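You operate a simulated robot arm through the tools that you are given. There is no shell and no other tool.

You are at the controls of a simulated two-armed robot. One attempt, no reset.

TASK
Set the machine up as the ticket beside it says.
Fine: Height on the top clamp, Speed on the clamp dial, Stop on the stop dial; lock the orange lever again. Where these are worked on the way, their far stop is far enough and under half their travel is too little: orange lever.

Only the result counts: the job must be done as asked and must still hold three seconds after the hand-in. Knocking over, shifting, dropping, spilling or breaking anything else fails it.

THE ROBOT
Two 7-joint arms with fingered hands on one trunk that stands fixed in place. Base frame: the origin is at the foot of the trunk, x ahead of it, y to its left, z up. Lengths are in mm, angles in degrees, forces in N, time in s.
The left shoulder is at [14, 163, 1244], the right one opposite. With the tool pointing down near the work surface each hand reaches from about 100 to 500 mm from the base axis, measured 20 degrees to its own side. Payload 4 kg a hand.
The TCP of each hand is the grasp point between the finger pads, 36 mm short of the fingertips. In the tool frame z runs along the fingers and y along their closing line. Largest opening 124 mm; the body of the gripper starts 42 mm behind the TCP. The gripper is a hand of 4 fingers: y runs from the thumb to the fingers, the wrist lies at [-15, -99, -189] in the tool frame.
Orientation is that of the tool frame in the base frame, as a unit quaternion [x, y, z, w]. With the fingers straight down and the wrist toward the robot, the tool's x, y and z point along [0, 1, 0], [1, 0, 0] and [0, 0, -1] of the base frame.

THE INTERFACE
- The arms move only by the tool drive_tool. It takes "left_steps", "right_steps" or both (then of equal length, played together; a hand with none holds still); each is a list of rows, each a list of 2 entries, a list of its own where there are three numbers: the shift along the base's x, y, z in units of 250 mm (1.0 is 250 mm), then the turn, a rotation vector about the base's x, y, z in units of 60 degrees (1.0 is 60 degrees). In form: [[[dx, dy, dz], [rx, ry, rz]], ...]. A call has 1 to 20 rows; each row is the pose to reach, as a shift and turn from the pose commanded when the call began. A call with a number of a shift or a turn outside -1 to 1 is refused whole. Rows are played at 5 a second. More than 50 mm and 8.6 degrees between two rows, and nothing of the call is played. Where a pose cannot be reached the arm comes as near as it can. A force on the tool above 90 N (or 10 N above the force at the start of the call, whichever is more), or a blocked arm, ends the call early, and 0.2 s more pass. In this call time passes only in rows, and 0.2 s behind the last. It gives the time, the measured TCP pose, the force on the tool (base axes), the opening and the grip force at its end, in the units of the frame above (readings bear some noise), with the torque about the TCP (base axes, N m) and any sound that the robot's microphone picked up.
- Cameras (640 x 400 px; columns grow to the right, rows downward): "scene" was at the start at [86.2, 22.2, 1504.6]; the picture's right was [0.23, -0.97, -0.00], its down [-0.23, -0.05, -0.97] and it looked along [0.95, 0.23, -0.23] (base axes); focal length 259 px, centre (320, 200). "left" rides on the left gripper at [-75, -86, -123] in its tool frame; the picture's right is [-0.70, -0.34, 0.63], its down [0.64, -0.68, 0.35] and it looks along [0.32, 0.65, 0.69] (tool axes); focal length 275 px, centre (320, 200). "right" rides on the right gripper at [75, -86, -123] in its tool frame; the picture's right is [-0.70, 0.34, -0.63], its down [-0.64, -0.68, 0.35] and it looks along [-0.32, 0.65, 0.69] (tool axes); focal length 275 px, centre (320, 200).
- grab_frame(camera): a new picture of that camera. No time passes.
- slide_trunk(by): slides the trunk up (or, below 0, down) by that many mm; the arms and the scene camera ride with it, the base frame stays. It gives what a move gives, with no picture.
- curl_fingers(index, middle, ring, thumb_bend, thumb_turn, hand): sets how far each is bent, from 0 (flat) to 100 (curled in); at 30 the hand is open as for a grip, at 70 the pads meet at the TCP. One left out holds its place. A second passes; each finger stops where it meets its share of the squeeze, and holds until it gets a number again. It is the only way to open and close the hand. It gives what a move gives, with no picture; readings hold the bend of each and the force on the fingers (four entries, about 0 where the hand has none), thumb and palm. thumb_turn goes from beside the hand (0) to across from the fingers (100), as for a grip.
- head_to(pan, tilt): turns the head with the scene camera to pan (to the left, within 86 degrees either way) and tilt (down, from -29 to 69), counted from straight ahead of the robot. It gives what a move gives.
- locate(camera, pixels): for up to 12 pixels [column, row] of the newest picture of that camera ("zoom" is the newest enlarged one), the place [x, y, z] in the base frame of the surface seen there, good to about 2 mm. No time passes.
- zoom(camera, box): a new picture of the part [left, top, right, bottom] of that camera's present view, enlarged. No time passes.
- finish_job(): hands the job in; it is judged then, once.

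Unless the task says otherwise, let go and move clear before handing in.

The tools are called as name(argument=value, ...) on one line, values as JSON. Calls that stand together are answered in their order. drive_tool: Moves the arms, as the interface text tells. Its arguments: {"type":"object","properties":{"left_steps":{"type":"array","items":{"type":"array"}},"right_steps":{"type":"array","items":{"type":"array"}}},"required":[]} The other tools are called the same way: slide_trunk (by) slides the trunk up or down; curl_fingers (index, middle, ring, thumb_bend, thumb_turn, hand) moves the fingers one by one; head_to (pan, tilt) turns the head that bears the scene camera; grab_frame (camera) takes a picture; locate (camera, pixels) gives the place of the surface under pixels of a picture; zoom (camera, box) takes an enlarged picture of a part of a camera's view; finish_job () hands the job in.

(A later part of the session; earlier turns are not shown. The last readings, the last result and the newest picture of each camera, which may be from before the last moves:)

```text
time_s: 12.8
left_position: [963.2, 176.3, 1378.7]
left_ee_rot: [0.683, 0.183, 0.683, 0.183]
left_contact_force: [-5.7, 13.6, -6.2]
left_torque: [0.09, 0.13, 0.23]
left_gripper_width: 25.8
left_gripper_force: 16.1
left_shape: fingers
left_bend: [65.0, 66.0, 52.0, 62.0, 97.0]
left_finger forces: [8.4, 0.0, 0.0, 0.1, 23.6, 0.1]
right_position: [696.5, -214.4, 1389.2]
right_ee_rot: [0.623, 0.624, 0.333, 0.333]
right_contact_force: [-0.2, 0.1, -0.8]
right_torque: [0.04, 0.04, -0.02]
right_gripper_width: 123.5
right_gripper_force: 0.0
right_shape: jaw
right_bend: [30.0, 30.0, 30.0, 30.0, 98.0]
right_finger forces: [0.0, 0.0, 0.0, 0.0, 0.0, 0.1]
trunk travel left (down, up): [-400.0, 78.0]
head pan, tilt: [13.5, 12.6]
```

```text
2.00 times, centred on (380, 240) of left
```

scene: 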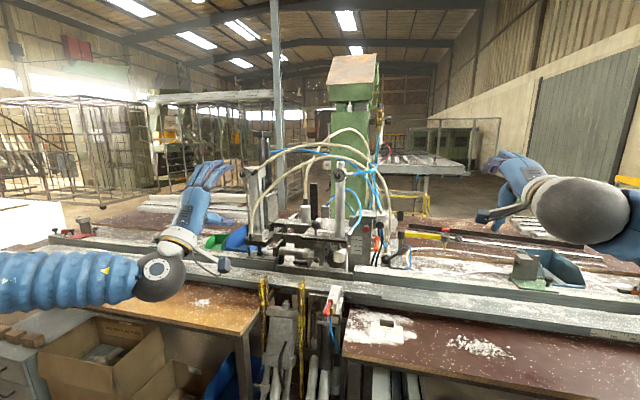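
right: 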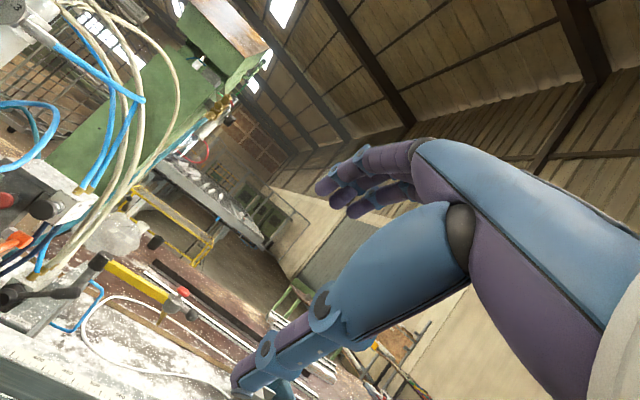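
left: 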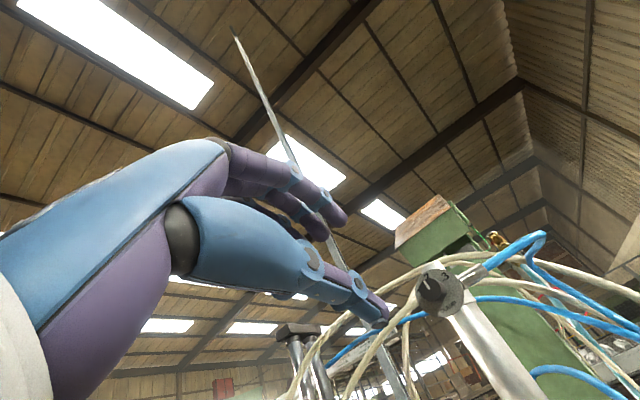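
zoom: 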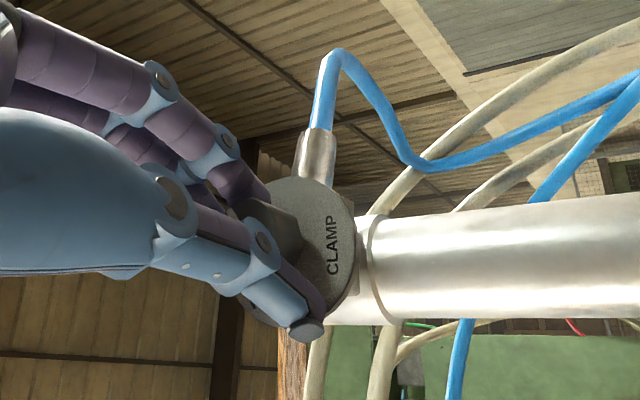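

The knob appears to have turned with the fingers. I'll open and back off to read the dial.

curl_fingers(hand="left", index=52, middle=52, thumb_bend=50)

drive_tool(left_steps=[[[-0.05, 0, 0], [0, 0, 0]], [[-0.1, 0, 0], [0, 0, 0]], [[-0.2, 0.0, 0], [0, 0, 0]], [[-0.3, 0.1, 0], [0, 0, 0]], [[-0.4, 0.2, 0], [0, 0, 0]]])

zoom(camera="scene", box=[322, 165, 352, 185])

zoom(camera="left", box=[300, 140, 540, 340])

```text
time_s: 13.8
left_position: [962.6, 173.3, 1378.7]
left_ee_rot: [0.683, 0.183, 0.683, 0.183]
left_contact_force: [0.3, -0.2, 0.4]
left_torque: [0.01, -0.01, 0.01]
left_gripper_width: 58.8
left_gripper_force: 0.2
left_shape: fingers
left_bend: [52.0, 52.0, 52.0, 50.0, 97.0]
left_finger forces: [0.0, 0.0, 0.0, 0.1, 0.0, 0.1]
right_position: [696.9, -215.5, 1388.9]
right_ee_rot: [0.623, 0.624, 0.333, 0.333]
right_contact_force: [0.1, 0.5, -0.2]
right_torque: [-0.01, -0.02, 0.01]
right_gripper_width: 123.6
right_gripper_force: 0.1
right_shape: jaw
right_bend: [30.0, 30.0, 30.0, 30.0, 98.0]
right_finger forces: [0.0, 0.0, 0.0, 0.0, 0.0, 0.0]
trunk travel left (down, up): [-400.0, 78.0]
head pan, tilt: [13.5, 12.6]
```

```text
time_s: 15.0
left_position: [862.7, 223.4, 1380.1]
left_ee_rot: [0.683, 0.183, 0.683, 0.185]
left_contact_force: [-0.1, 0.5, -0.1]
left_torque: [-0.01, 0.0, 0.02]
left_gripper_width: 58.8
left_gripper_force: 0.0
left_shape: fingers
left_bend: [52.0, 52.0, 52.0, 50.0, 97.0]
left_finger forces: [0.0, 0.0, 0.0, 0.1, 0.0, 0.0]
right_position: [696.4, -215.2, 1389.8]
right_ee_rot: [0.624, 0.623, 0.333, 0.334]
right_contact_force: [0.0, -0.6, 0.2]
right_torque: [0.01, -0.02, 0.01]
right_gripper_width: 123.9
right_gripper_force: 0.0
right_shape: jaw
right_bend: [30.0, 30.0, 30.0, 30.0, 98.0]
right_finger forces: [0.1, 0.1, 0.1, 0.1, 0.0, 0.0]
trunk travel left (down, up): [-400.0, 78.0]
head pan, tilt: [13.5, 12.6]
```

```text
16.00 times, centred on (337, 175) of scene
```

zoom: 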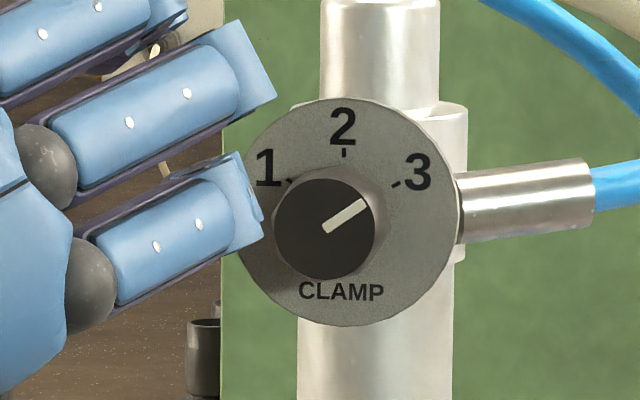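

```text
2.00 times, centred on (420, 240) of left
```

zoom: 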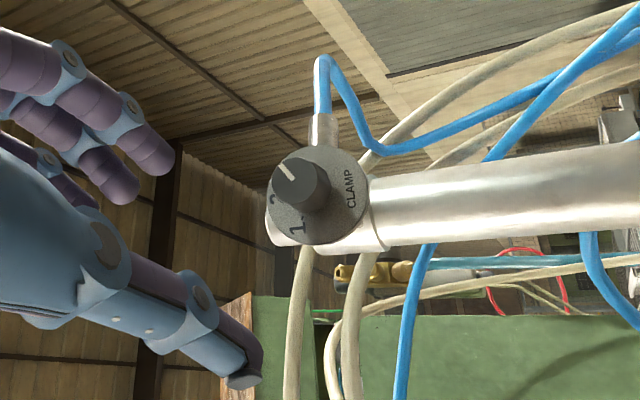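

The pointer now aims at 3 (about 59–60°). Next is the stop dial. I'll back the left hand away and map the area around the stop dial.

drive_tool(left_steps=[[[-0.15, 0.1, 0], [-0.125, 0, 0]], [[-0.3, 0.2, 0], [-0.25, 0, 0]], [[-0.45, 0.3, 0], [-0.375, 0, 0]], [[-0.6, 0.4, 0], [-0.5, 0, 0]], [[-0.7, 0.5, 0], [-0.625, 0, 0]], [[-0.8, 0.6, 0], [-0.75, 0, 0]], [[-0.9, 0.7, 0], [-0.875, 0, 0]], [[-1, 0.7, 0], [-1, 0, 0]]])

grab_frame(camera="scene")

locate(camera="scene", pixels=[[260, 330], [345, 350], [200, 320], [265, 290], [302, 300], [300, 330], [330, 345], [335, 330], [331, 292], [300, 290], [310, 370], [290, 295]])

zoom(camera="scene", box=[255, 270, 355, 400])

locate(camera="zoom", pixels=[[290, 190], [270, 340], [335, 215], [360, 300], [330, 150], [345, 120], [372, 110], [410, 120], [240, 110], [160, 200], [310, 380], [300, 250]])

```text
time_s: 16.8
left_position: [612.7, 397.6, 1379.3]
left_ee_rot: [0.499, 0.5, 0.5, 0.501]
left_contact_force: [0.6, -0.5, -0.3]
left_torque: [0.0, 0.0, 0.01]
left_gripper_width: 58.6
left_gripper_force: 0.0
left_shape: fingers
left_bend: [52.0, 52.0, 52.0, 50.0, 97.0]
left_finger forces: [0.1, 0.0, 0.0, 0.0, 0.1, 0.0]
right_position: [696.8, -217.7, 1388.9]
right_ee_rot: [0.623, 0.624, 0.334, 0.332]
right_contact_force: [0.1, 0.2, -0.7]
right_torque: [0.0, 0.03, -0.02]
right_gripper_width: 123.4
right_gripper_force: 0.2
right_shape: jaw
right_bend: [30.0, 30.0, 30.0, 30.0, 98.0]
right_finger forces: [0.0, 0.0, 0.0, 0.0, 0.0, 0.1]
trunk travel left (down, up): [-400.0, 78.0]
head pan, tilt: [13.5, 12.6]
```

```text
taken
```

scene: 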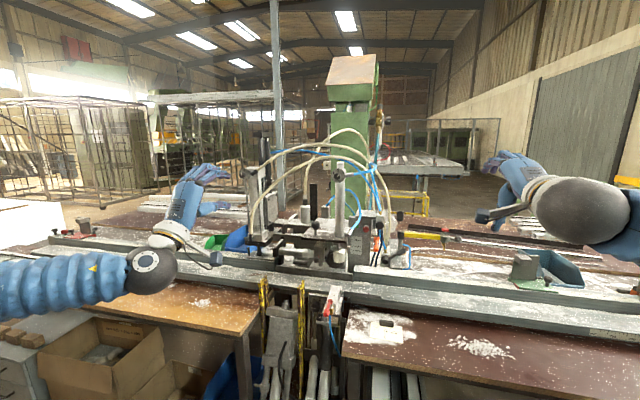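

```text
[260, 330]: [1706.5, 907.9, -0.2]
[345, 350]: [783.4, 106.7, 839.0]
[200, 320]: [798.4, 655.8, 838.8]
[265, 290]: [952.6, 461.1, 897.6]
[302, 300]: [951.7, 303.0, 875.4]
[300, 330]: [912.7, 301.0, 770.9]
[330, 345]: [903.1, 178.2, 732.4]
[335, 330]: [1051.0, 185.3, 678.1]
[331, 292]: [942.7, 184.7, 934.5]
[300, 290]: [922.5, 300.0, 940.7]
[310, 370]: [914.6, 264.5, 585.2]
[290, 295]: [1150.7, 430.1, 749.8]
```

```text
3.08 times, centred on (305, 335) of scene
```

zoom: 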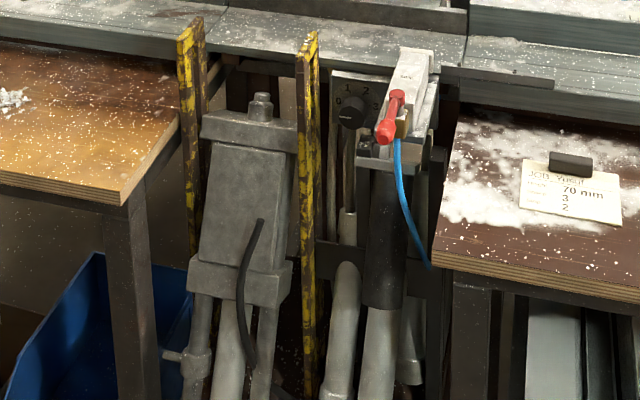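

```text
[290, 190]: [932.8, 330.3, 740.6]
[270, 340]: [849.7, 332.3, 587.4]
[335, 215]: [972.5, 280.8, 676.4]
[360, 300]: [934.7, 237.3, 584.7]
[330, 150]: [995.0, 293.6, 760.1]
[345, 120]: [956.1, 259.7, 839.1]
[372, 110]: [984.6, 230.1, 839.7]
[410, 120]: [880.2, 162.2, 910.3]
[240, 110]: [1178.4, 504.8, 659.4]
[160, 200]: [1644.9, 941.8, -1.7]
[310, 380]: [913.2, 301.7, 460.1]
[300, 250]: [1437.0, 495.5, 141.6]
```

The tabletops are at z≈839, the yellow post is at (913–950, 300), and the stop knob axis is at about (y 251, z 846.5). I'll lower the trunk to bring the shoulder to knob level.

slide_trunk(by=-350)

head_to(pan=15, tilt=25)

grab_frame(camera="scene")

zoom(camera="scene", box=[270, 160, 430, 260])

```text
time_s: 20.2
left_position: [633.0, 397.9, 988.0]
left_ee_rot: [0.515, 0.516, 0.484, 0.484]
left_contact_force: [0.3, -0.5, -0.5]
left_torque: [-0.01, 0.02, 0.03]
left_gripper_width: 59.1
left_gripper_force: 0.1
left_shape: fingers
left_bend: [52.0, 52.0, 52.0, 50.0, 97.0]
left_finger forces: [0.1, 0.1, 0.1, 0.0, 0.0, 0.0]
right_position: [698.1, -215.6, 1039.9]
right_ee_rot: [0.624, 0.623, 0.333, 0.334]
right_contact_force: [-0.7, 0.0, 0.6]
right_torque: [0.01, 0.01, 0.0]
right_gripper_width: 123.6
right_gripper_force: 0.1
right_shape: jaw
right_bend: [30.0, 30.0, 30.0, 30.0, 98.0]
right_finger forces: [0.1, 0.0, 0.0, 0.0, 0.1, 0.0]
trunk travel left (down, up): [-50.0, 428.0]
head pan, tilt: [13.5, 12.6]
```

```text
time_s: 21.0
left_position: [632.0, 399.4, 987.1]
left_ee_rot: [0.515, 0.516, 0.484, 0.484]
left_contact_force: [-0.5, 0.1, 0.1]
left_torque: [0.0, -0.01, 0.01]
left_gripper_width: 58.7
left_gripper_force: 0.2
left_shape: fingers
left_bend: [52.0, 52.0, 52.0, 50.0, 97.0]
left_finger forces: [0.0, 0.1, 0.0, 0.1, 0.0, 0.0]
right_position: [698.2, -214.7, 1037.8]
right_ee_rot: [0.624, 0.624, 0.333, 0.333]
right_contact_force: [0.3, -0.4, 0.0]
right_torque: [0.01, 0.02, -0.01]
right_gripper_width: 123.7
right_gripper_force: 0.0
right_shape: jaw
right_bend: [30.0, 30.0, 30.0, 30.0, 98.0]
right_finger forces: [0.1, 0.1, 0.1, 0.0, 0.1, 0.0]
trunk travel left (down, up): [-50.0, 428.0]
head pan, tilt: [15.0, 25.0]
```

```text
taken
```

scene: 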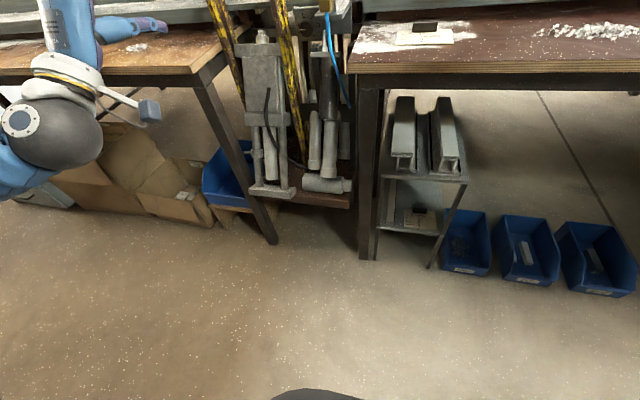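

```text
4.00 times, centred on (350, 210) of scene
```

zoom: 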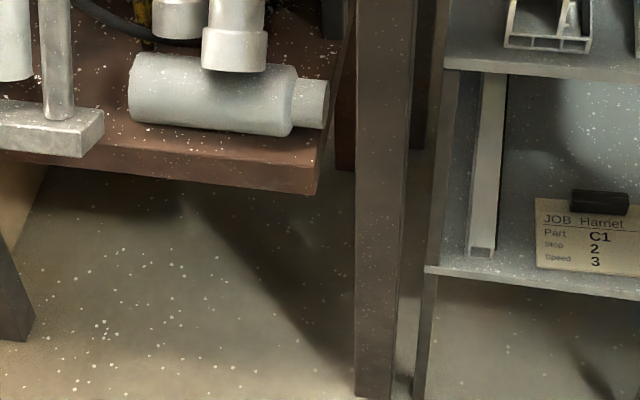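

The left hand dropped 391 mm rather than 350 mm, so its arm may have touched something on the way down. I'll look that way with the head.

head_to(pan=45, tilt=20)

grab_frame(camera="scene")

grab_frame(camera="left")

```text
time_s: 21.9
left_position: [633.1, 397.7, 986.0]
left_ee_rot: [0.517, 0.516, 0.482, 0.484]
left_contact_force: [-0.3, 0.0, -1.0]
left_torque: [-0.01, -0.02, 0.02]
left_gripper_width: 58.7
left_gripper_force: 0.1
left_shape: fingers
left_bend: [52.0, 52.0, 52.0, 50.0, 97.0]
left_finger forces: [0.1, 0.0, 0.0, 0.1, 0.0, 0.0]
right_position: [698.5, -215.0, 1038.6]
right_ee_rot: [0.623, 0.624, 0.333, 0.333]
right_contact_force: [0.0, 0.5, 0.1]
right_torque: [-0.02, -0.02, 0.0]
right_gripper_width: 123.5
right_gripper_force: 0.1
right_shape: jaw
right_bend: [30.0, 30.0, 30.0, 30.0, 98.0]
right_finger forces: [0.0, 0.0, 0.0, 0.0, 0.0, 0.1]
trunk travel left (down, up): [-50.0, 428.0]
head pan, tilt: [45.0, 20.0]
```

```text
taken
```

scene: 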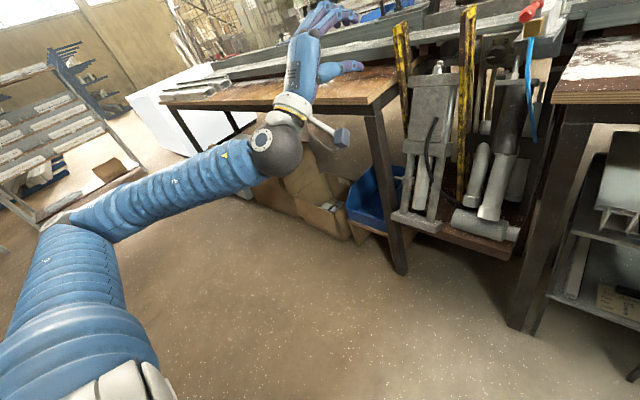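

```text
taken
```

left: 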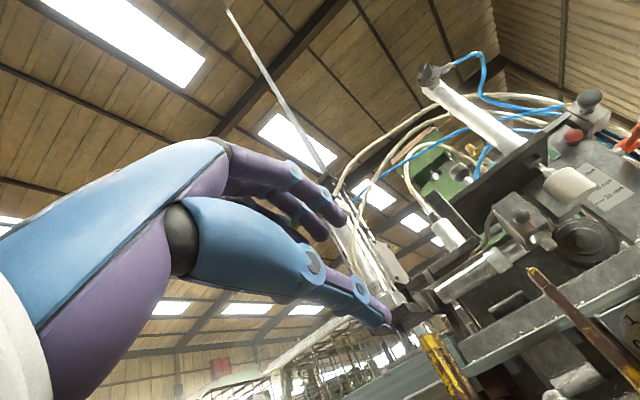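

Nothing seems to touch. I'll issue a zero move to see whether the arm goes back to its commanded pose.

drive_tool(left_steps=[[[0, 0, 0], [0, 0, 0]], [[0, 0, 0], [0, 0, 0]], [[0, 0, 0], [0, 0, 0]]])

```text
time_s: 22.7
left_position: [632.7, 398.2, 987.3]
left_ee_rot: [0.516, 0.516, 0.484, 0.484]
left_contact_force: [-0.3, -1.0, -0.1]
left_torque: [-0.01, 0.01, -0.02]
left_gripper_width: 58.8
left_gripper_force: 0.1
left_shape: fingers
left_bend: [52.0, 52.0, 52.0, 50.0, 97.0]
left_finger forces: [0.0, 0.0, 0.0, 0.0, 0.1, 0.0]
right_position: [699.0, -215.0, 1037.5]
right_ee_rot: [0.624, 0.624, 0.333, 0.333]
right_contact_force: [-0.6, -0.4, 0.2]
right_torque: [0.0, 0.0, 0.01]
right_gripper_width: 123.8
right_gripper_force: 0.1
right_shape: jaw
right_bend: [30.0, 30.0, 30.0, 30.0, 98.0]
right_finger forces: [0.0, 0.1, 0.0, 0.0, 0.0, 0.0]
trunk travel left (down, up): [-50.0, 428.0]
head pan, tilt: [45.0, 20.0]
```

The commanded pose now equals the measured one, which is tilted about 3.7° from straight ahead. I'll move to a stand-off in front of the stop dial while correcting that tilt, and check the gap's borders first.

drive_tool(left_steps=[[[0, -0.1, -0.08], [0, -0.01, 0]], [[0, -0.2, -0.17], [0, -0.02, 0]], [[0, -0.3, -0.27], [0, -0.03, 0]], [[0, -0.4, -0.37], [0, -0.04, 0]], [[0, -0.5, -0.47], [0, -0.05, 0]], [[0, -0.58, -0.564], [0, -0.062, 0]]])

head_to(pan=15, tilt=8)

grab_frame(camera="scene")

grab_frame(camera="left")

```text
time_s: 24.1
left_position: [647.2, 251.6, 841.0]
left_ee_rot: [0.499, 0.5, 0.5, 0.501]
left_contact_force: [-0.3, 0.1, 0.3]
left_torque: [-0.01, -0.01, -0.04]
left_gripper_width: 58.9
left_gripper_force: 0.1
left_shape: fingers
left_bend: [52.0, 52.0, 52.0, 50.0, 97.0]
left_finger forces: [0.1, 0.1, 0.2, 0.0, 0.0, 0.1]
left hand out of reach, approached as far as the arm can: row 1, 2, 3, 4, 5, 6
right_position: [699.3, -215.2, 1036.0]
right_ee_rot: [0.623, 0.624, 0.333, 0.333]
right_contact_force: [-0.5, 0.9, -0.1]
right_torque: [-0.02, -0.03, -0.03]
right_gripper_width: 123.9
right_gripper_force: 0.0
right_shape: jaw
right_bend: [30.0, 30.0, 30.0, 30.0, 98.0]
right_finger forces: [0.0, 0.0, 0.0, 0.0, 0.0, 0.1]
trunk travel left (down, up): [-50.0, 428.0]
head pan, tilt: [45.0, 20.0]
```

```text
time_s: 25.1
left_position: [646.6, 251.3, 840.9]
left_ee_rot: [0.499, 0.499, 0.5, 0.501]
left_contact_force: [-0.4, 0.5, 0.0]
left_torque: [-0.03, -0.04, 0.0]
left_gripper_width: 58.5
left_gripper_force: 0.0
left_shape: fingers
left_bend: [52.0, 52.0, 52.0, 50.0, 97.0]
left_finger forces: [0.0, 0.0, 0.0, 0.0, 0.1, 0.0]
right_position: [698.2, -215.6, 1037.5]
right_ee_rot: [0.624, 0.624, 0.333, 0.333]
right_contact_force: [0.4, 0.4, 0.4]
right_torque: [0.02, 0.03, 0.03]
right_gripper_width: 123.9
right_gripper_force: 0.0
right_shape: jaw
right_bend: [30.0, 30.0, 30.0, 30.0, 98.0]
right_finger forces: [0.0, 0.0, 0.1, 0.0, 0.0, 0.0]
trunk travel left (down, up): [-50.0, 428.0]
head pan, tilt: [15.0, 8.0]
```

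```text
taken
```

scene: 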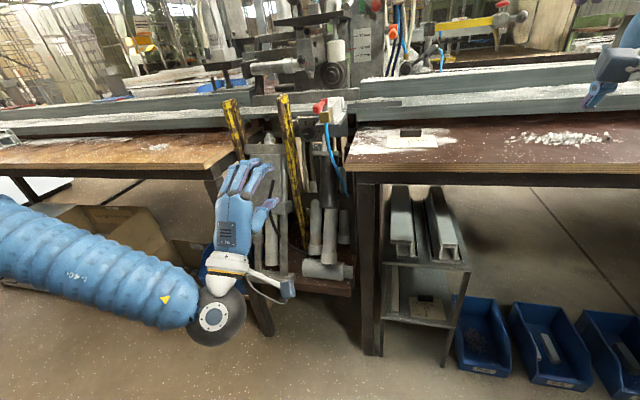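

```text
taken
```

left: 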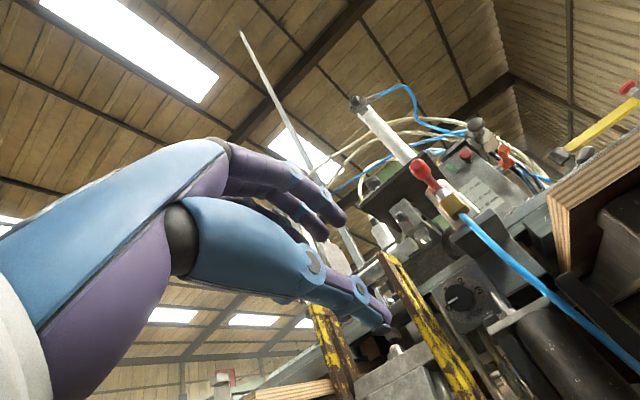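

The earlier shift came from the arm being too folded: the hand could not sit that close to the body. The dial is visible in the left camera at (465, 295). I'll locate the obstacles beside the approach corridor.

locate(camera="scene", pixels=[[358, 200], [345, 180], [327, 140], [338, 165], [350, 165], [225, 175], [285, 110], [300, 200], [322, 190], [320, 106], [330, 170], [288, 150]])

zoom(camera="scene", box=[230, 80, 390, 180])

zoom(camera="left", box=[360, 140, 600, 340])

```text
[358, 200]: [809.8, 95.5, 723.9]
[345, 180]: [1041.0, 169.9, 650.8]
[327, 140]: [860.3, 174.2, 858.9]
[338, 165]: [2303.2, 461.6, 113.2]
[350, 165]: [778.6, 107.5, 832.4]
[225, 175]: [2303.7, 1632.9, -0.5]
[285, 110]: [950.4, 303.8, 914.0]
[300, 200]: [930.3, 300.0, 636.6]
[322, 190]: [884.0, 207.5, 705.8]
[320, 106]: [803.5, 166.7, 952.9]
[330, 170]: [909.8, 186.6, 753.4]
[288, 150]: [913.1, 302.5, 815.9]
```

```text
4.00 times, centred on (310, 130) of scene
```

zoom: 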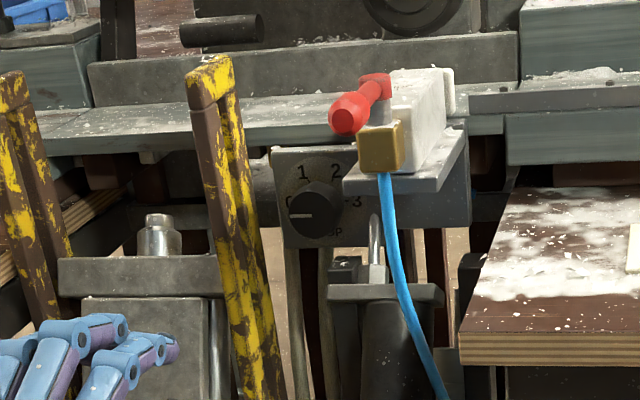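

```text
2.00 times, centred on (480, 240) of left
```

zoom: 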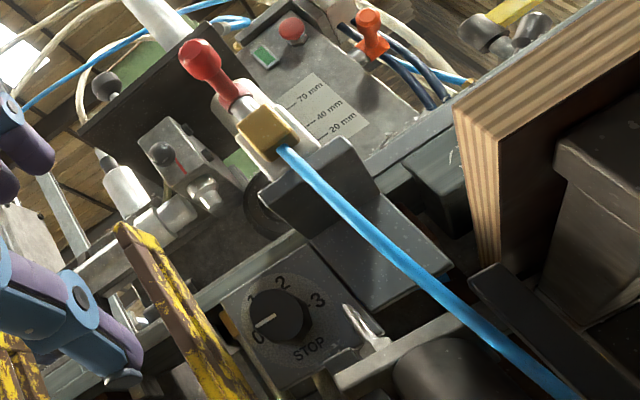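

The dial is labelled STOP and points to 0. I'll check the small parts below it, the black box and bolt.

locate(camera="scene", pixels=[[316.2, 146], [316.2, 150], [323.5, 135], [323, 149], [318, 153], [335, 153], [320, 125], [330, 124.5], [315, 126], [309, 133], [309, 128], [300, 135]])

locate(camera="left", pixels=[[490, 299], [478, 311], [500, 325], [500, 290], [545, 295], [540, 320], [540, 262], [505, 270], [450, 290], [440, 320]])

```text
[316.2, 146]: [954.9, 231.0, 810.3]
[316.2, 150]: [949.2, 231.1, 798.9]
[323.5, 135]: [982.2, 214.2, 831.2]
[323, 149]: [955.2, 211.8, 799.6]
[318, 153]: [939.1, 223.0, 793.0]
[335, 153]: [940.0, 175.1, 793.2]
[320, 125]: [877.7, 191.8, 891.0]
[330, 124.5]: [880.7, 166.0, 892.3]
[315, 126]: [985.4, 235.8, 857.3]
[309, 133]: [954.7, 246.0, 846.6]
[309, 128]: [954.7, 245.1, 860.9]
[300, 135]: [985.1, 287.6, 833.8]
```

```text
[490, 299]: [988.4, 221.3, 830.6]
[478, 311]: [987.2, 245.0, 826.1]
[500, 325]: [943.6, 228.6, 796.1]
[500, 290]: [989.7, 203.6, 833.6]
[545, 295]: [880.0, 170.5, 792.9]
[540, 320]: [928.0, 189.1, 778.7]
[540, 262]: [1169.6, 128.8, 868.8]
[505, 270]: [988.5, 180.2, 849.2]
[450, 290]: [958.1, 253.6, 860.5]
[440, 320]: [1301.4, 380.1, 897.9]
```

The black box (y<238, z≈812) is below and right of the knob, so I'll roll the hand about 10° to keep the thumb clear of it. First I'll move forward part way to sort out the commanded pose.

drive_tool(left_steps=[[[0.12, 0, 0.02], [0.05, 0, 0]], [[0.24, 0, 0.02], [0.1, 0, 0]], [[0.36, 0, 0.02], [0.167, 0, 0]], [[0.48, 0, 0.02], [0.167, 0, 0]], [[0.6, 0, 0.02], [0.167, 0, 0]]])

```text
time_s: 26.3
left_position: [797.4, 252.8, 846.0]
left_ee_rot: [0.542, 0.454, 0.542, 0.454]
left_contact_force: [-0.2, -0.2, -0.4]
left_torque: [0.02, 0.04, -0.01]
left_gripper_width: 58.9
left_gripper_force: 0.0
left_shape: fingers
left_bend: [52.0, 52.0, 52.0, 50.0, 97.0]
left_finger forces: [0.1, 0.0, 0.1, 0.0, 0.0, 0.0]
right_position: [699.0, -213.9, 1037.5]
right_ee_rot: [0.623, 0.625, 0.333, 0.333]
right_contact_force: [0.3, 0.7, 0.5]
right_torque: [0.01, 0.02, 0.02]
right_gripper_width: 123.8
right_gripper_force: 0.0
right_shape: jaw
right_bend: [30.0, 30.0, 30.0, 30.0, 98.0]
right_finger forces: [0.0, 0.0, 0.0, 0.0, 0.0, 0.0]
trunk travel left (down, up): [-50.0, 428.0]
head pan, tilt: [15.0, 8.0]
```

Commands are now relative to the measured pose, with the hand at (797, 252, 846). I'll advance to x≈895 and inspect.

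drive_tool(left_steps=[[[0.13, 0.021, 0.019], [0, 0, 0]], [[0.26, 0.021, 0.019], [0, 0, 0]], [[0.39, 0.021, 0.019], [0, 0, 0]]])

zoom(camera="left", box=[220, 140, 540, 340])

locate(camera="zoom", pixels=[[240, 165], [325, 345], [290, 310], [200, 190], [320, 365], [350, 240], [390, 270], [430, 250]])

zoom(camera="scene", box=[230, 80, 390, 180])

```text
time_s: 27.1
left_position: [894.2, 260.1, 850.3]
left_ee_rot: [0.542, 0.455, 0.542, 0.454]
left_contact_force: [-0.1, 0.7, -0.1]
left_torque: [-0.03, -0.03, 0.02]
left_gripper_width: 58.7
left_gripper_force: 0.1
left_shape: fingers
left_bend: [52.0, 52.0, 52.0, 50.0, 97.0]
left_finger forces: [0.0, 0.1, 0.0, 0.0, 0.0, 0.1]
right_position: [698.4, -215.2, 1038.1]
right_ee_rot: [0.624, 0.624, 0.333, 0.333]
right_contact_force: [-0.2, 0.8, 0.0]
right_torque: [-0.01, 0.02, -0.02]
right_gripper_width: 123.7
right_gripper_force: 0.1
right_shape: jaw
right_bend: [30.0, 30.0, 30.0, 30.0, 98.0]
right_finger forces: [0.0, 0.1, 0.1, 0.1, 0.0, 0.0]
trunk travel left (down, up): [-50.0, 428.0]
head pan, tilt: [15.0, 8.0]
```

```text
2.00 times, centred on (380, 240) of left
```

zoom: 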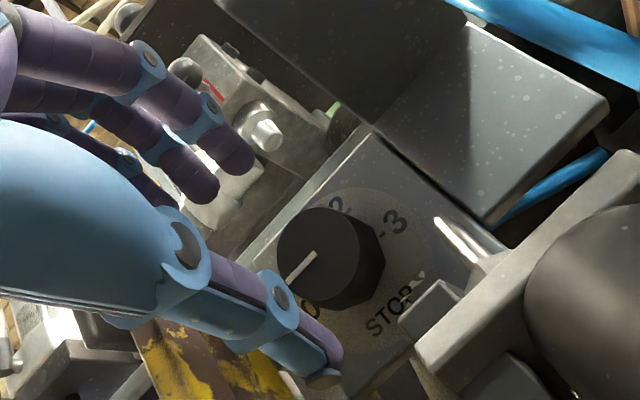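

```text
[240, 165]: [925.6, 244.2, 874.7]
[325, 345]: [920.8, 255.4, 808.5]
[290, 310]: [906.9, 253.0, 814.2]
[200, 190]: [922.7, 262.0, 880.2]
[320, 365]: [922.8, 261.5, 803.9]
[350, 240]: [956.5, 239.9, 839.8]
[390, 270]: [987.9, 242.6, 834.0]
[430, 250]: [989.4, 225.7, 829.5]
```

```text
4.00 times, centred on (310, 130) of scene
```

zoom: 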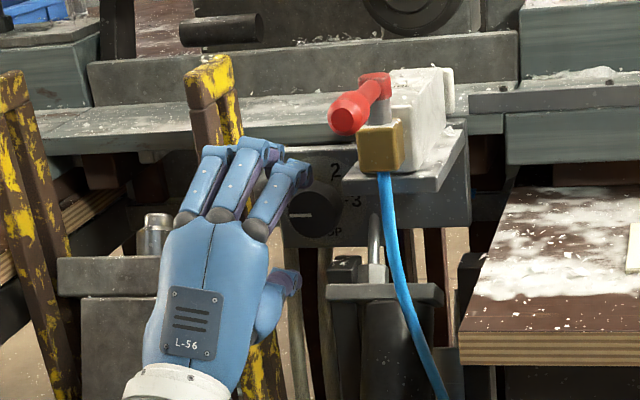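

The pinch centre (y≈251.5, z≈842) is about 4 mm below the knob axis. I'll curl the ring finger away from the post, raise 4 mm, advance to x≈944 and grip.

curl_fingers(hand="left", ring=95)

drive_tool(left_steps=[[[0.05, -0.002, 0.015], [0, 0, 0]], [[0.1, -0.002, 0.015], [0, 0, 0]], [[0.15, -0.002, 0.015], [0, 0, 0]], [[0.195, -0.002, 0.015], [0, 0, 0]]])

zoom(camera="left", box=[220, 140, 540, 340])

```text
time_s: 28.1
left_position: [892.6, 259.7, 850.7]
left_ee_rot: [0.541, 0.455, 0.541, 0.455]
left_contact_force: [1.1, -0.6, -0.1]
left_torque: [-0.02, -0.01, 0.0]
left_gripper_width: 58.5
left_gripper_force: 0.1
left_shape: fingers
left_bend: [52.0, 52.0, 95.0, 50.0, 97.0]
left_finger forces: [0.1, 0.0, 0.0, 0.0, 0.0, 0.1]
right_position: [699.3, -215.9, 1037.1]
right_ee_rot: [0.624, 0.624, 0.333, 0.333]
right_contact_force: [1.1, 0.5, 0.3]
right_torque: [-0.02, 0.02, 0.0]
right_gripper_width: 123.6
right_gripper_force: 0.0
right_shape: jaw
right_bend: [30.0, 30.0, 30.0, 30.0, 98.0]
right_finger forces: [0.1, 0.0, 0.1, 0.0, 0.0, 0.0]
trunk travel left (down, up): [-50.0, 428.0]
head pan, tilt: [15.0, 8.0]
```

```text
time_s: 29.1
left_position: [943.7, 259.5, 854.5]
left_ee_rot: [0.541, 0.455, 0.542, 0.455]
left_contact_force: [-0.2, -0.4, 0.4]
left_torque: [0.01, -0.01, 0.0]
left_gripper_width: 59.1
left_gripper_force: 0.1
left_shape: fingers
left_bend: [52.0, 52.0, 95.0, 50.0, 97.0]
left_finger forces: [0.0, 0.0, 0.0, 0.0, 1.0, 0.0]
right_position: [698.3, -215.0, 1037.8]
right_ee_rot: [0.624, 0.624, 0.334, 0.332]
right_contact_force: [-0.6, -0.1, 0.4]
right_torque: [-0.01, -0.03, 0.0]
right_gripper_width: 123.7
right_gripper_force: 0.0
right_shape: jaw
right_bend: [30.0, 30.0, 30.0, 30.0, 98.0]
right_finger forces: [0.0, 0.1, 0.0, 0.1, 0.1, 0.1]
trunk travel left (down, up): [-50.0, 428.0]
head pan, tilt: [15.0, 8.0]
```

```text
2.00 times, centred on (380, 240) of left
```

zoom: 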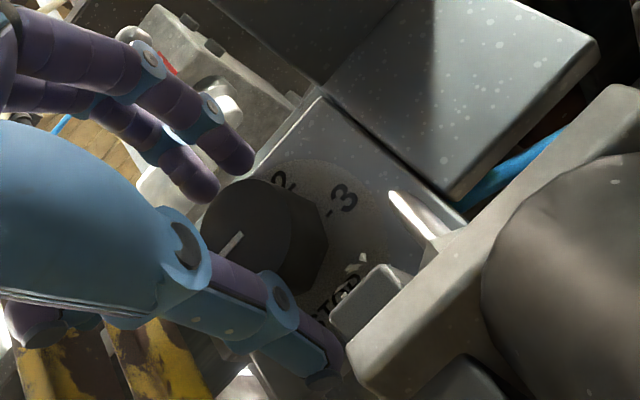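

The index is above the knob and the thumb is just touching it from below. I'll close on it.

curl_fingers(hand="left", index=75, middle=75, thumb_bend=62)

zoom(camera="left", box=[220, 140, 540, 340])

```text
time_s: 30.1
left_position: [943.8, 260.1, 854.3]
left_ee_rot: [0.541, 0.455, 0.542, 0.454]
left_contact_force: [-5.7, 6.1, -5.6]
left_torque: [0.09, 0.13, 0.04]
left_gripper_width: 42.8
left_gripper_force: 18.2
left_shape: fingers
left_bend: [62.0, 68.0, 95.0, 55.0, 97.0]
left_finger forces: [7.3, 7.7, 0.0, 0.1, 22.1, 0.1]
right_position: [698.7, -215.3, 1038.3]
right_ee_rot: [0.624, 0.624, 0.333, 0.333]
right_contact_force: [-1.1, 0.4, 0.0]
right_torque: [0.03, 0.01, -0.02]
right_gripper_width: 123.7
right_gripper_force: 0.2
right_shape: jaw
right_bend: [30.0, 30.0, 30.0, 30.0, 98.0]
right_finger forces: [0.0, 0.0, 0.0, 0.0, 0.1, 0.0]
trunk travel left (down, up): [-50.0, 428.0]
head pan, tilt: [15.0, 8.0]
```

```text
2.00 times, centred on (380, 240) of left
```

zoom: 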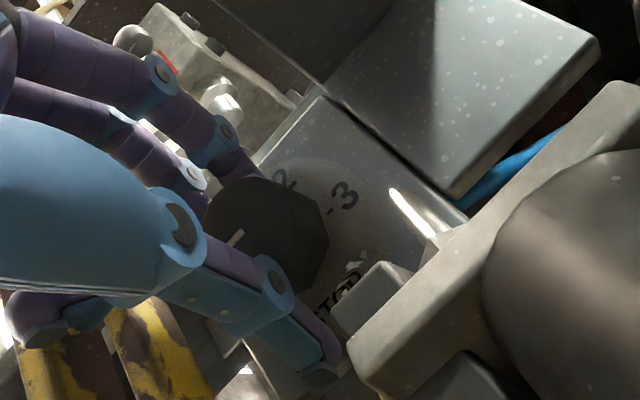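

I have a firm three-point grip. I'll rotate about the knob axis, 30° first.

drive_tool(left_steps=[[[0, -0.0044, 0.0043], [0.125, 0, 0]], [[0, -0.0094, 0.0079], [0.25, 0, 0]], [[0, -0.0148, 0.0109], [0.375, 0, 0]], [[0, -0.0205, 0.0132], [0.5, 0, 0]]])

zoom(camera="left", box=[220, 140, 540, 340])

zoom(camera="scene", box=[230, 80, 390, 180])

```text
time_s: 31.1
left_position: [943.2, 254.7, 857.1]
left_ee_rot: [0.641, 0.298, 0.641, 0.299]
left_contact_force: [-9.3, 10.7, -2.6]
left_torque: [0.11, 0.16, 0.26]
left_gripper_width: 43.1
left_gripper_force: 21.5
left_shape: fingers
left_bend: [63.0, 69.0, 95.0, 55.0, 97.0]
left_finger forces: [7.0, 8.8, 0.1, 0.1, 26.5, 0.0]
right_position: [698.7, -214.7, 1038.0]
right_ee_rot: [0.624, 0.623, 0.333, 0.334]
right_contact_force: [1.0, 0.1, -0.1]
right_torque: [0.01, 0.0, -0.01]
right_gripper_width: 123.6
right_gripper_force: 0.1
right_shape: jaw
right_bend: [30.0, 30.0, 30.0, 30.0, 98.0]
right_finger forces: [0.2, 0.1, 0.0, 0.1, 0.1, 0.0]
trunk travel left (down, up): [-50.0, 428.0]
head pan, tilt: [15.0, 8.0]
```

```text
2.00 times, centred on (380, 240) of left
```

zoom: 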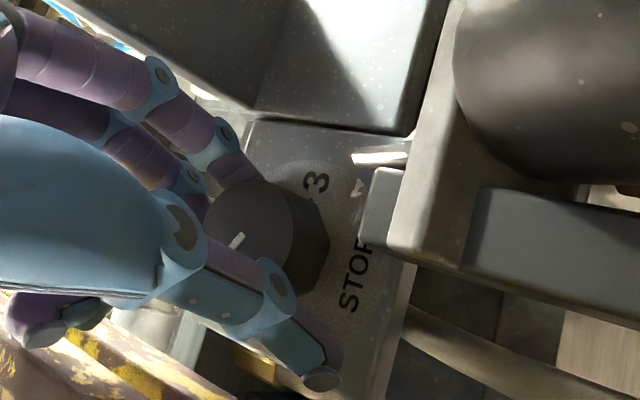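

```text
4.00 times, centred on (310, 130) of scene
```

zoom: 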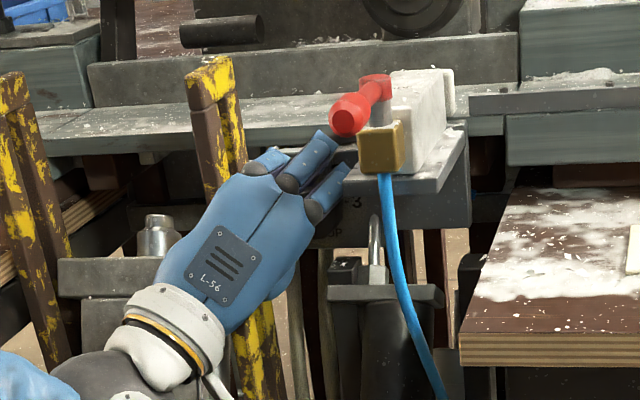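

The knob turns with the hand: the pointer stays fixed relative to the fingers. The index knuckle is nearing the SIDE bracket at (345, 178), so I'll measure the clearance.

locate(camera="zoom", pixels=[[343, 168], [330, 180], [352, 183], [348, 190], [320, 205], [325, 140], [355, 175], [400, 185], [336, 178]])

zoom(camera="scene", box=[290, 95, 354, 135])

```text
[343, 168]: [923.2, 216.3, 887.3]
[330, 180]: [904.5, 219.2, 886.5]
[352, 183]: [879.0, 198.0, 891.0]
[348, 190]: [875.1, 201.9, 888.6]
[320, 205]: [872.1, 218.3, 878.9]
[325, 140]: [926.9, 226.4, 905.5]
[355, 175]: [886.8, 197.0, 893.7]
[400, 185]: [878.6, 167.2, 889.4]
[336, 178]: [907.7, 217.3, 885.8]
```

```text
10.00 times, centred on (322, 115) of scene
```

zoom: 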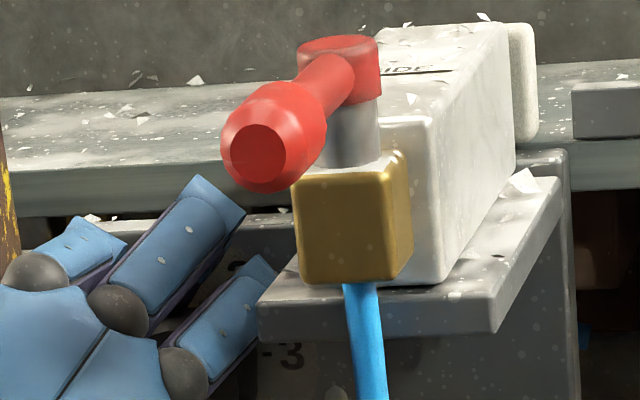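

There are 17 mm between the index knuckle and the bracket edge (y≈200). I'll turn only about 12° more, then regrip.

drive_tool(left_steps=[[[0, -0.0048, 0.0013], [0.1, 0, 0]], [[0, -0.0096, 0.002], [0.2, 0, 0]]])

curl_fingers(hand="left", index=54, middle=54, thumb_bend=49)

zoom(camera="left", box=[220, 140, 540, 340])

zoom(camera="scene", box=[290, 95, 354, 135])

```text
time_s: 31.7
left_position: [944.4, 251.7, 858.2]
left_ee_rot: [0.668, 0.23, 0.669, 0.23]
left_contact_force: [-7.6, 13.1, -0.3]
left_torque: [0.13, 0.09, 0.35]
left_gripper_width: 43.1
left_gripper_force: 21.5
left_shape: fingers
left_bend: [63.0, 69.0, 95.0, 55.0, 97.0]
left_finger forces: [6.3, 9.0, 0.0, 0.0, 26.6, 0.0]
right_position: [699.6, -215.3, 1037.8]
right_ee_rot: [0.623, 0.623, 0.334, 0.334]
right_contact_force: [-0.9, 0.5, 0.7]
right_torque: [0.0, 0.03, -0.02]
right_gripper_width: 123.5
right_gripper_force: 0.1
right_shape: jaw
right_bend: [30.0, 30.0, 30.0, 30.0, 98.0]
right_finger forces: [0.1, 0.1, 0.0, 0.0, 0.1, 0.0]
trunk travel left (down, up): [-50.0, 428.0]
head pan, tilt: [15.0, 8.0]
```

```text
time_s: 32.7
left_position: [944.3, 252.1, 855.4]
left_ee_rot: [0.669, 0.23, 0.668, 0.231]
left_contact_force: [0.1, 0.0, -5.4]
left_torque: [0.26, -0.07, 0.07]
left_gripper_width: 55.8
left_gripper_force: 3.5
left_shape: fingers
left_bend: [55.0, 54.0, 95.0, 49.0, 98.0]
left_finger forces: [5.7, 1.0, 0.0, 0.0, 0.5, 0.0]
right_position: [699.6, -215.4, 1037.2]
right_ee_rot: [0.623, 0.624, 0.334, 0.332]
right_contact_force: [-1.2, -0.1, -0.5]
right_torque: [0.0, -0.01, -0.02]
right_gripper_width: 123.9
right_gripper_force: 0.0
right_shape: jaw
right_bend: [30.0, 30.0, 30.0, 30.0, 98.0]
right_finger forces: [0.1, 0.0, 0.1, 0.1, 0.0, 0.1]
trunk travel left (down, up): [-50.0, 428.0]
head pan, tilt: [15.0, 8.0]
```

```text
2.00 times, centred on (380, 240) of left
```

zoom: 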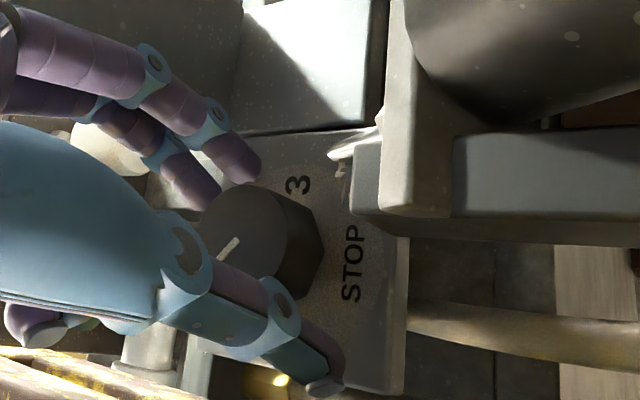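

```text
10.00 times, centred on (322, 115) of scene
```

zoom: 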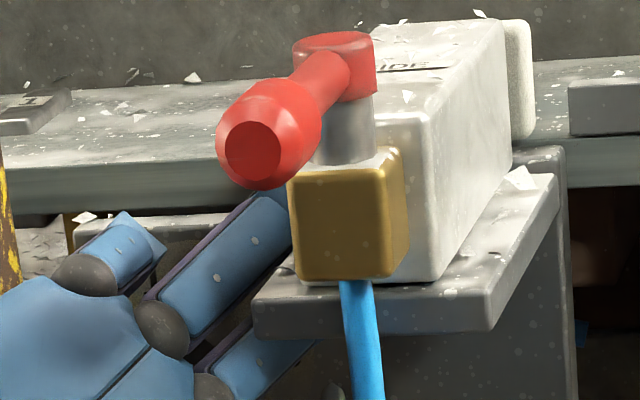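

Opening the fingers pressed the index against the bracket (5.7 N). I'll curl the index and middle back slightly to relieve it, then back straight out.

curl_fingers(hand="left", index=59, middle=61, thumb_bend=47)

drive_tool(left_steps=[[[-0.05, 0, 0], [0, 0, 0]], [[-0.1, 0, 0], [0, 0, 0]], [[-0.15, 0, 0], [0, 0, 0]], [[-0.2, 0, 0], [0, 0, 0]], [[-0.25, 0.01, 0], [-0.1, 0, 0]], [[-0.25, 0.015, 0], [-0.2, 0, 0]]])

zoom(camera="left", box=[220, 140, 540, 340])

zoom(camera="scene", box=[270, 95, 350, 145])

```text
time_s: 33.7
left_position: [945.3, 252.1, 858.2]
left_ee_rot: [0.669, 0.23, 0.668, 0.23]
left_contact_force: [-0.1, -0.2, -0.5]
left_torque: [0.02, -0.05, 0.0]
left_gripper_width: 52.6
left_gripper_force: 0.1
left_shape: fingers
left_bend: [59.0, 61.0, 95.0, 47.0, 98.0]
left_finger forces: [0.0, 0.0, 0.0, 0.1, 0.0, 0.1]
right_position: [698.8, -214.3, 1037.2]
right_ee_rot: [0.624, 0.623, 0.333, 0.333]
right_contact_force: [0.5, -0.2, 0.0]
right_torque: [0.02, -0.01, -0.02]
right_gripper_width: 123.6
right_gripper_force: 0.1
right_shape: jaw
right_bend: [30.0, 30.0, 30.0, 30.0, 98.0]
right_finger forces: [0.0, 0.0, 0.1, 0.1, 0.0, 0.1]
trunk travel left (down, up): [-50.0, 428.0]
head pan, tilt: [15.0, 8.0]
```

```text
time_s: 35.1
left_position: [882.7, 255.9, 858.8]
left_ee_rot: [0.641, 0.299, 0.64, 0.301]
left_contact_force: [0.8, 0.0, -0.5]
left_torque: [0.04, 0.03, 0.02]
left_gripper_width: 52.5
left_gripper_force: 0.0
left_shape: fingers
left_bend: [59.0, 61.0, 95.0, 47.0, 98.0]
left_finger forces: [0.0, 0.0, 0.0, 0.0, 0.1, 0.0]
right_position: [697.9, -216.0, 1037.6]
right_ee_rot: [0.624, 0.624, 0.333, 0.332]
right_contact_force: [-0.6, -0.8, 0.4]
right_torque: [-0.01, 0.02, 0.03]
right_gripper_width: 124.0
right_gripper_force: 0.1
right_shape: jaw
right_bend: [30.0, 30.0, 30.0, 30.0, 98.0]
right_finger forces: [0.0, 0.1, 0.0, 0.0, 0.0, 0.0]
trunk travel left (down, up): [-50.0, 428.0]
head pan, tilt: [15.0, 8.0]
```

```text
2.00 times, centred on (380, 240) of left
```

zoom: 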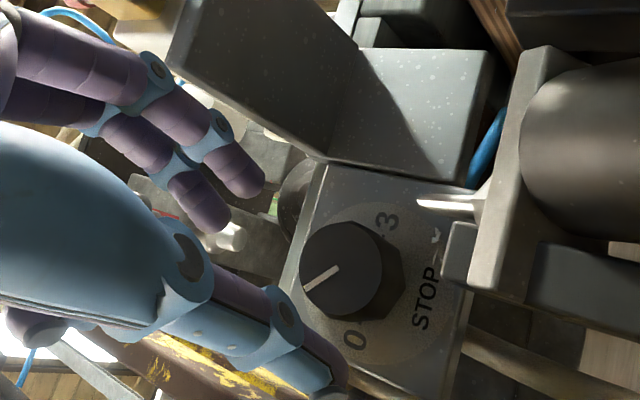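

```text
8.00 times, centred on (310, 120) of scene
```

zoom: 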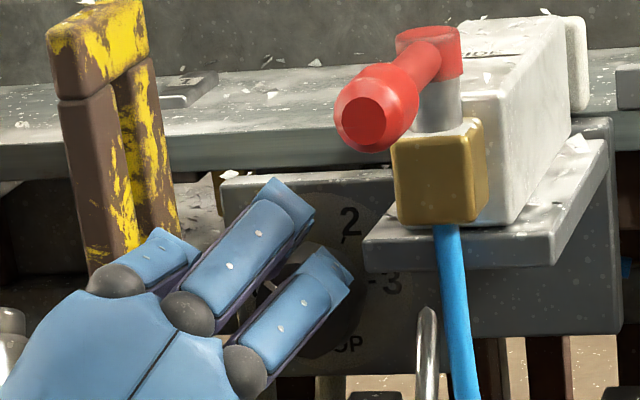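

The knob has moved about 42° from 0. I'll roll the hand back to about 8°, re-approach and regrip.

drive_tool(left_steps=[[[0, 0.003, -0.003], [-0.11, 0, 0]], [[0, 0.006, -0.006], [-0.22, 0, 0]], [[0, 0.009, -0.01], [-0.33, 0, 0]], [[0, 0.013, -0.014], [-0.43, 0, 0]], [[0, 0.017, -0.0176], [-0.533, 0, 0]]])

curl_fingers(hand="left", index=51, middle=51, thumb_bend=49)

drive_tool(left_steps=[[[0.06, 0, 0], [0, 0, 0]], [[0.12, 0, 0], [0, 0, 0]], [[0.18, 0, 0], [0, 0, 0]], [[0.246, 0, 0], [0, 0, 0]]])

zoom(camera="left", box=[220, 140, 540, 340])

```text
time_s: 36.3
left_position: [882.8, 259.8, 853.8]
left_ee_rot: [0.533, 0.464, 0.533, 0.465]
left_contact_force: [0.6, 0.5, -0.2]
left_torque: [0.02, -0.01, 0.01]
left_gripper_width: 52.6
left_gripper_force: 0.1
left_shape: fingers
left_bend: [59.0, 61.0, 95.0, 47.0, 98.0]
left_finger forces: [0.1, 0.0, 0.0, 0.0, 0.1, 0.0]
right_position: [698.6, -216.5, 1037.4]
right_ee_rot: [0.624, 0.624, 0.333, 0.333]
right_contact_force: [0.6, -0.2, -1.1]
right_torque: [-0.04, 0.02, -0.01]
right_gripper_width: 123.5
right_gripper_force: 0.1
right_shape: jaw
right_bend: [30.0, 30.0, 30.0, 30.0, 98.0]
right_finger forces: [0.0, 0.0, 0.0, 0.1, 0.1, 0.0]
trunk travel left (down, up): [-50.0, 428.0]
head pan, tilt: [15.0, 8.0]
```

```text
time_s: 37.3
left_position: [882.0, 257.4, 853.2]
left_ee_rot: [0.533, 0.465, 0.534, 0.464]
left_contact_force: [0.0, 0.3, 0.4]
left_torque: [0.01, 0.02, -0.01]
left_gripper_width: 61.9
left_gripper_force: 0.0
left_shape: fingers
left_bend: [51.0, 51.0, 95.0, 49.0, 98.0]
left_finger forces: [0.1, 0.1, 0.0, 0.0, 0.0, 0.1]
right_position: [699.3, -215.0, 1036.4]
right_ee_rot: [0.623, 0.623, 0.334, 0.334]
right_contact_force: [-0.5, 0.3, -0.3]
right_torque: [0.01, 0.01, 0.01]
right_gripper_width: 123.7
right_gripper_force: 0.1
right_shape: jaw
right_bend: [30.0, 30.0, 30.0, 30.0, 98.0]
right_finger forces: [0.0, 0.0, 0.1, 0.0, 0.0, 0.0]
trunk travel left (down, up): [-50.0, 428.0]
head pan, tilt: [15.0, 8.0]
```

```text
time_s: 38.3
left_position: [945.5, 260.9, 853.9]
left_ee_rot: [0.535, 0.463, 0.533, 0.465]
left_contact_force: [-0.3, 0.5, -0.5]
left_torque: [0.03, 0.0, 0.05]
left_gripper_width: 62.1
left_gripper_force: 0.7
left_shape: fingers
left_bend: [51.0, 51.0, 95.0, 49.0, 98.0]
left_finger forces: [0.0, 0.1, 0.1, 0.0, 0.3, 0.0]
right_position: [699.9, -215.1, 1038.4]
right_ee_rot: [0.624, 0.624, 0.333, 0.333]
right_contact_force: [0.0, 0.3, 0.2]
right_torque: [-0.04, 0.02, 0.0]
right_gripper_width: 123.3
right_gripper_force: 0.0
right_shape: jaw
right_bend: [30.0, 30.0, 30.0, 30.0, 98.0]
right_finger forces: [0.1, 0.0, 0.1, 0.1, 0.1, 0.0]
trunk travel left (down, up): [-50.0, 428.0]
head pan, tilt: [15.0, 8.0]
```

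```text
2.00 times, centred on (380, 240) of left
```

zoom: 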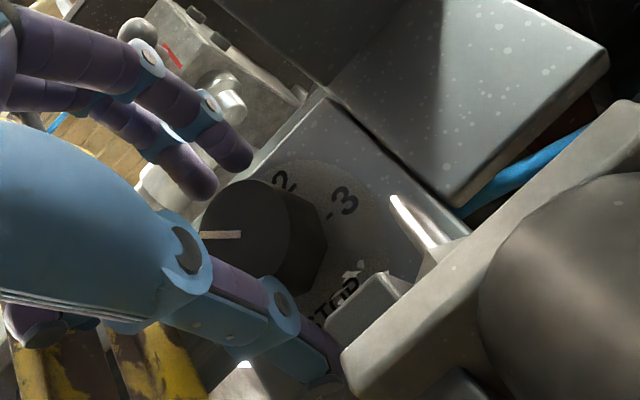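

The hand is positioned as before. I'll close and rotate 44°.

curl_fingers(hand="left", index=75, middle=75, thumb_bend=61)

drive_tool(left_steps=[[[0, -0.0043, 0.0044], [0.125, 0, 0]], [[0, -0.0091, 0.0083], [0.25, 0, 0]], [[0, -0.0144, 0.0115], [0.375, 0, 0]], [[0, -0.02, 0.0139], [0.5, 0, 0]], [[0, -0.0256, 0.0156], [0.617, 0, 0]], [[0, -0.0312, 0.0165], [0.733, 0, 0]]])

zoom(camera="left", box=[220, 140, 540, 340])

```text
time_s: 39.3
left_position: [943.3, 259.4, 853.3]
left_ee_rot: [0.534, 0.464, 0.534, 0.464]
left_contact_force: [-4.8, 5.1, -5.6]
left_torque: [0.1, 0.15, 0.08]
left_gripper_width: 43.6
left_gripper_force: 18.3
left_shape: fingers
left_bend: [63.0, 68.0, 95.0, 55.0, 97.0]
left_finger forces: [7.6, 7.5, 0.0, 0.1, 21.2, 0.1]
right_position: [699.2, -214.2, 1038.7]
right_ee_rot: [0.624, 0.624, 0.333, 0.333]
right_contact_force: [0.3, 0.1, 0.2]
right_torque: [-0.03, 0.01, 0.01]
right_gripper_width: 123.9
right_gripper_force: 0.1
right_shape: jaw
right_bend: [30.0, 30.0, 30.0, 30.0, 98.0]
right_finger forces: [0.0, 0.0, 0.1, 0.2, 0.1, 0.0]
trunk travel left (down, up): [-50.0, 428.0]
head pan, tilt: [15.0, 8.0]
```

```text
time_s: 40.7
left_position: [943.9, 252.5, 859.5]
left_ee_rot: [0.668, 0.23, 0.669, 0.23]
left_contact_force: [0.9, 11.2, 3.7]
left_torque: [0.07, -0.05, 0.24]
left_gripper_width: 43.1
left_gripper_force: 17.5
left_shape: fingers
left_bend: [63.0, 69.0, 95.0, 55.0, 97.0]
left_finger forces: [6.7, 9.4, 0.0, 0.0, 19.8, 0.0]
right_position: [699.4, -215.3, 1038.3]
right_ee_rot: [0.624, 0.624, 0.332, 0.333]
right_contact_force: [0.2, -0.9, 0.1]
right_torque: [0.02, 0.01, -0.02]
right_gripper_width: 123.7
right_gripper_force: 0.0
right_shape: jaw
right_bend: [30.0, 30.0, 30.0, 30.0, 98.0]
right_finger forces: [0.0, 0.0, 0.0, 0.0, 0.0, 0.0]
trunk travel left (down, up): [-50.0, 428.0]
head pan, tilt: [15.0, 8.0]
```

```text
2.00 times, centred on (380, 240) of left
```

zoom: 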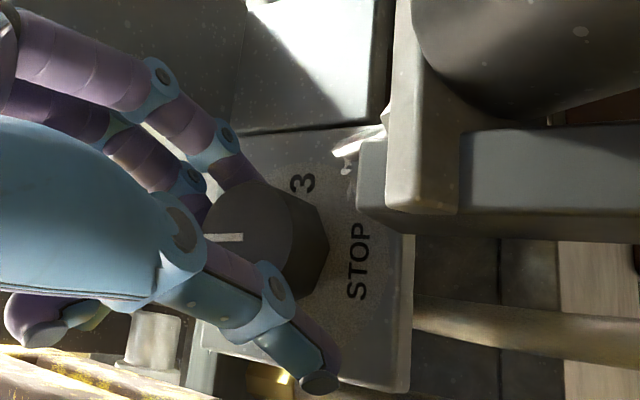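

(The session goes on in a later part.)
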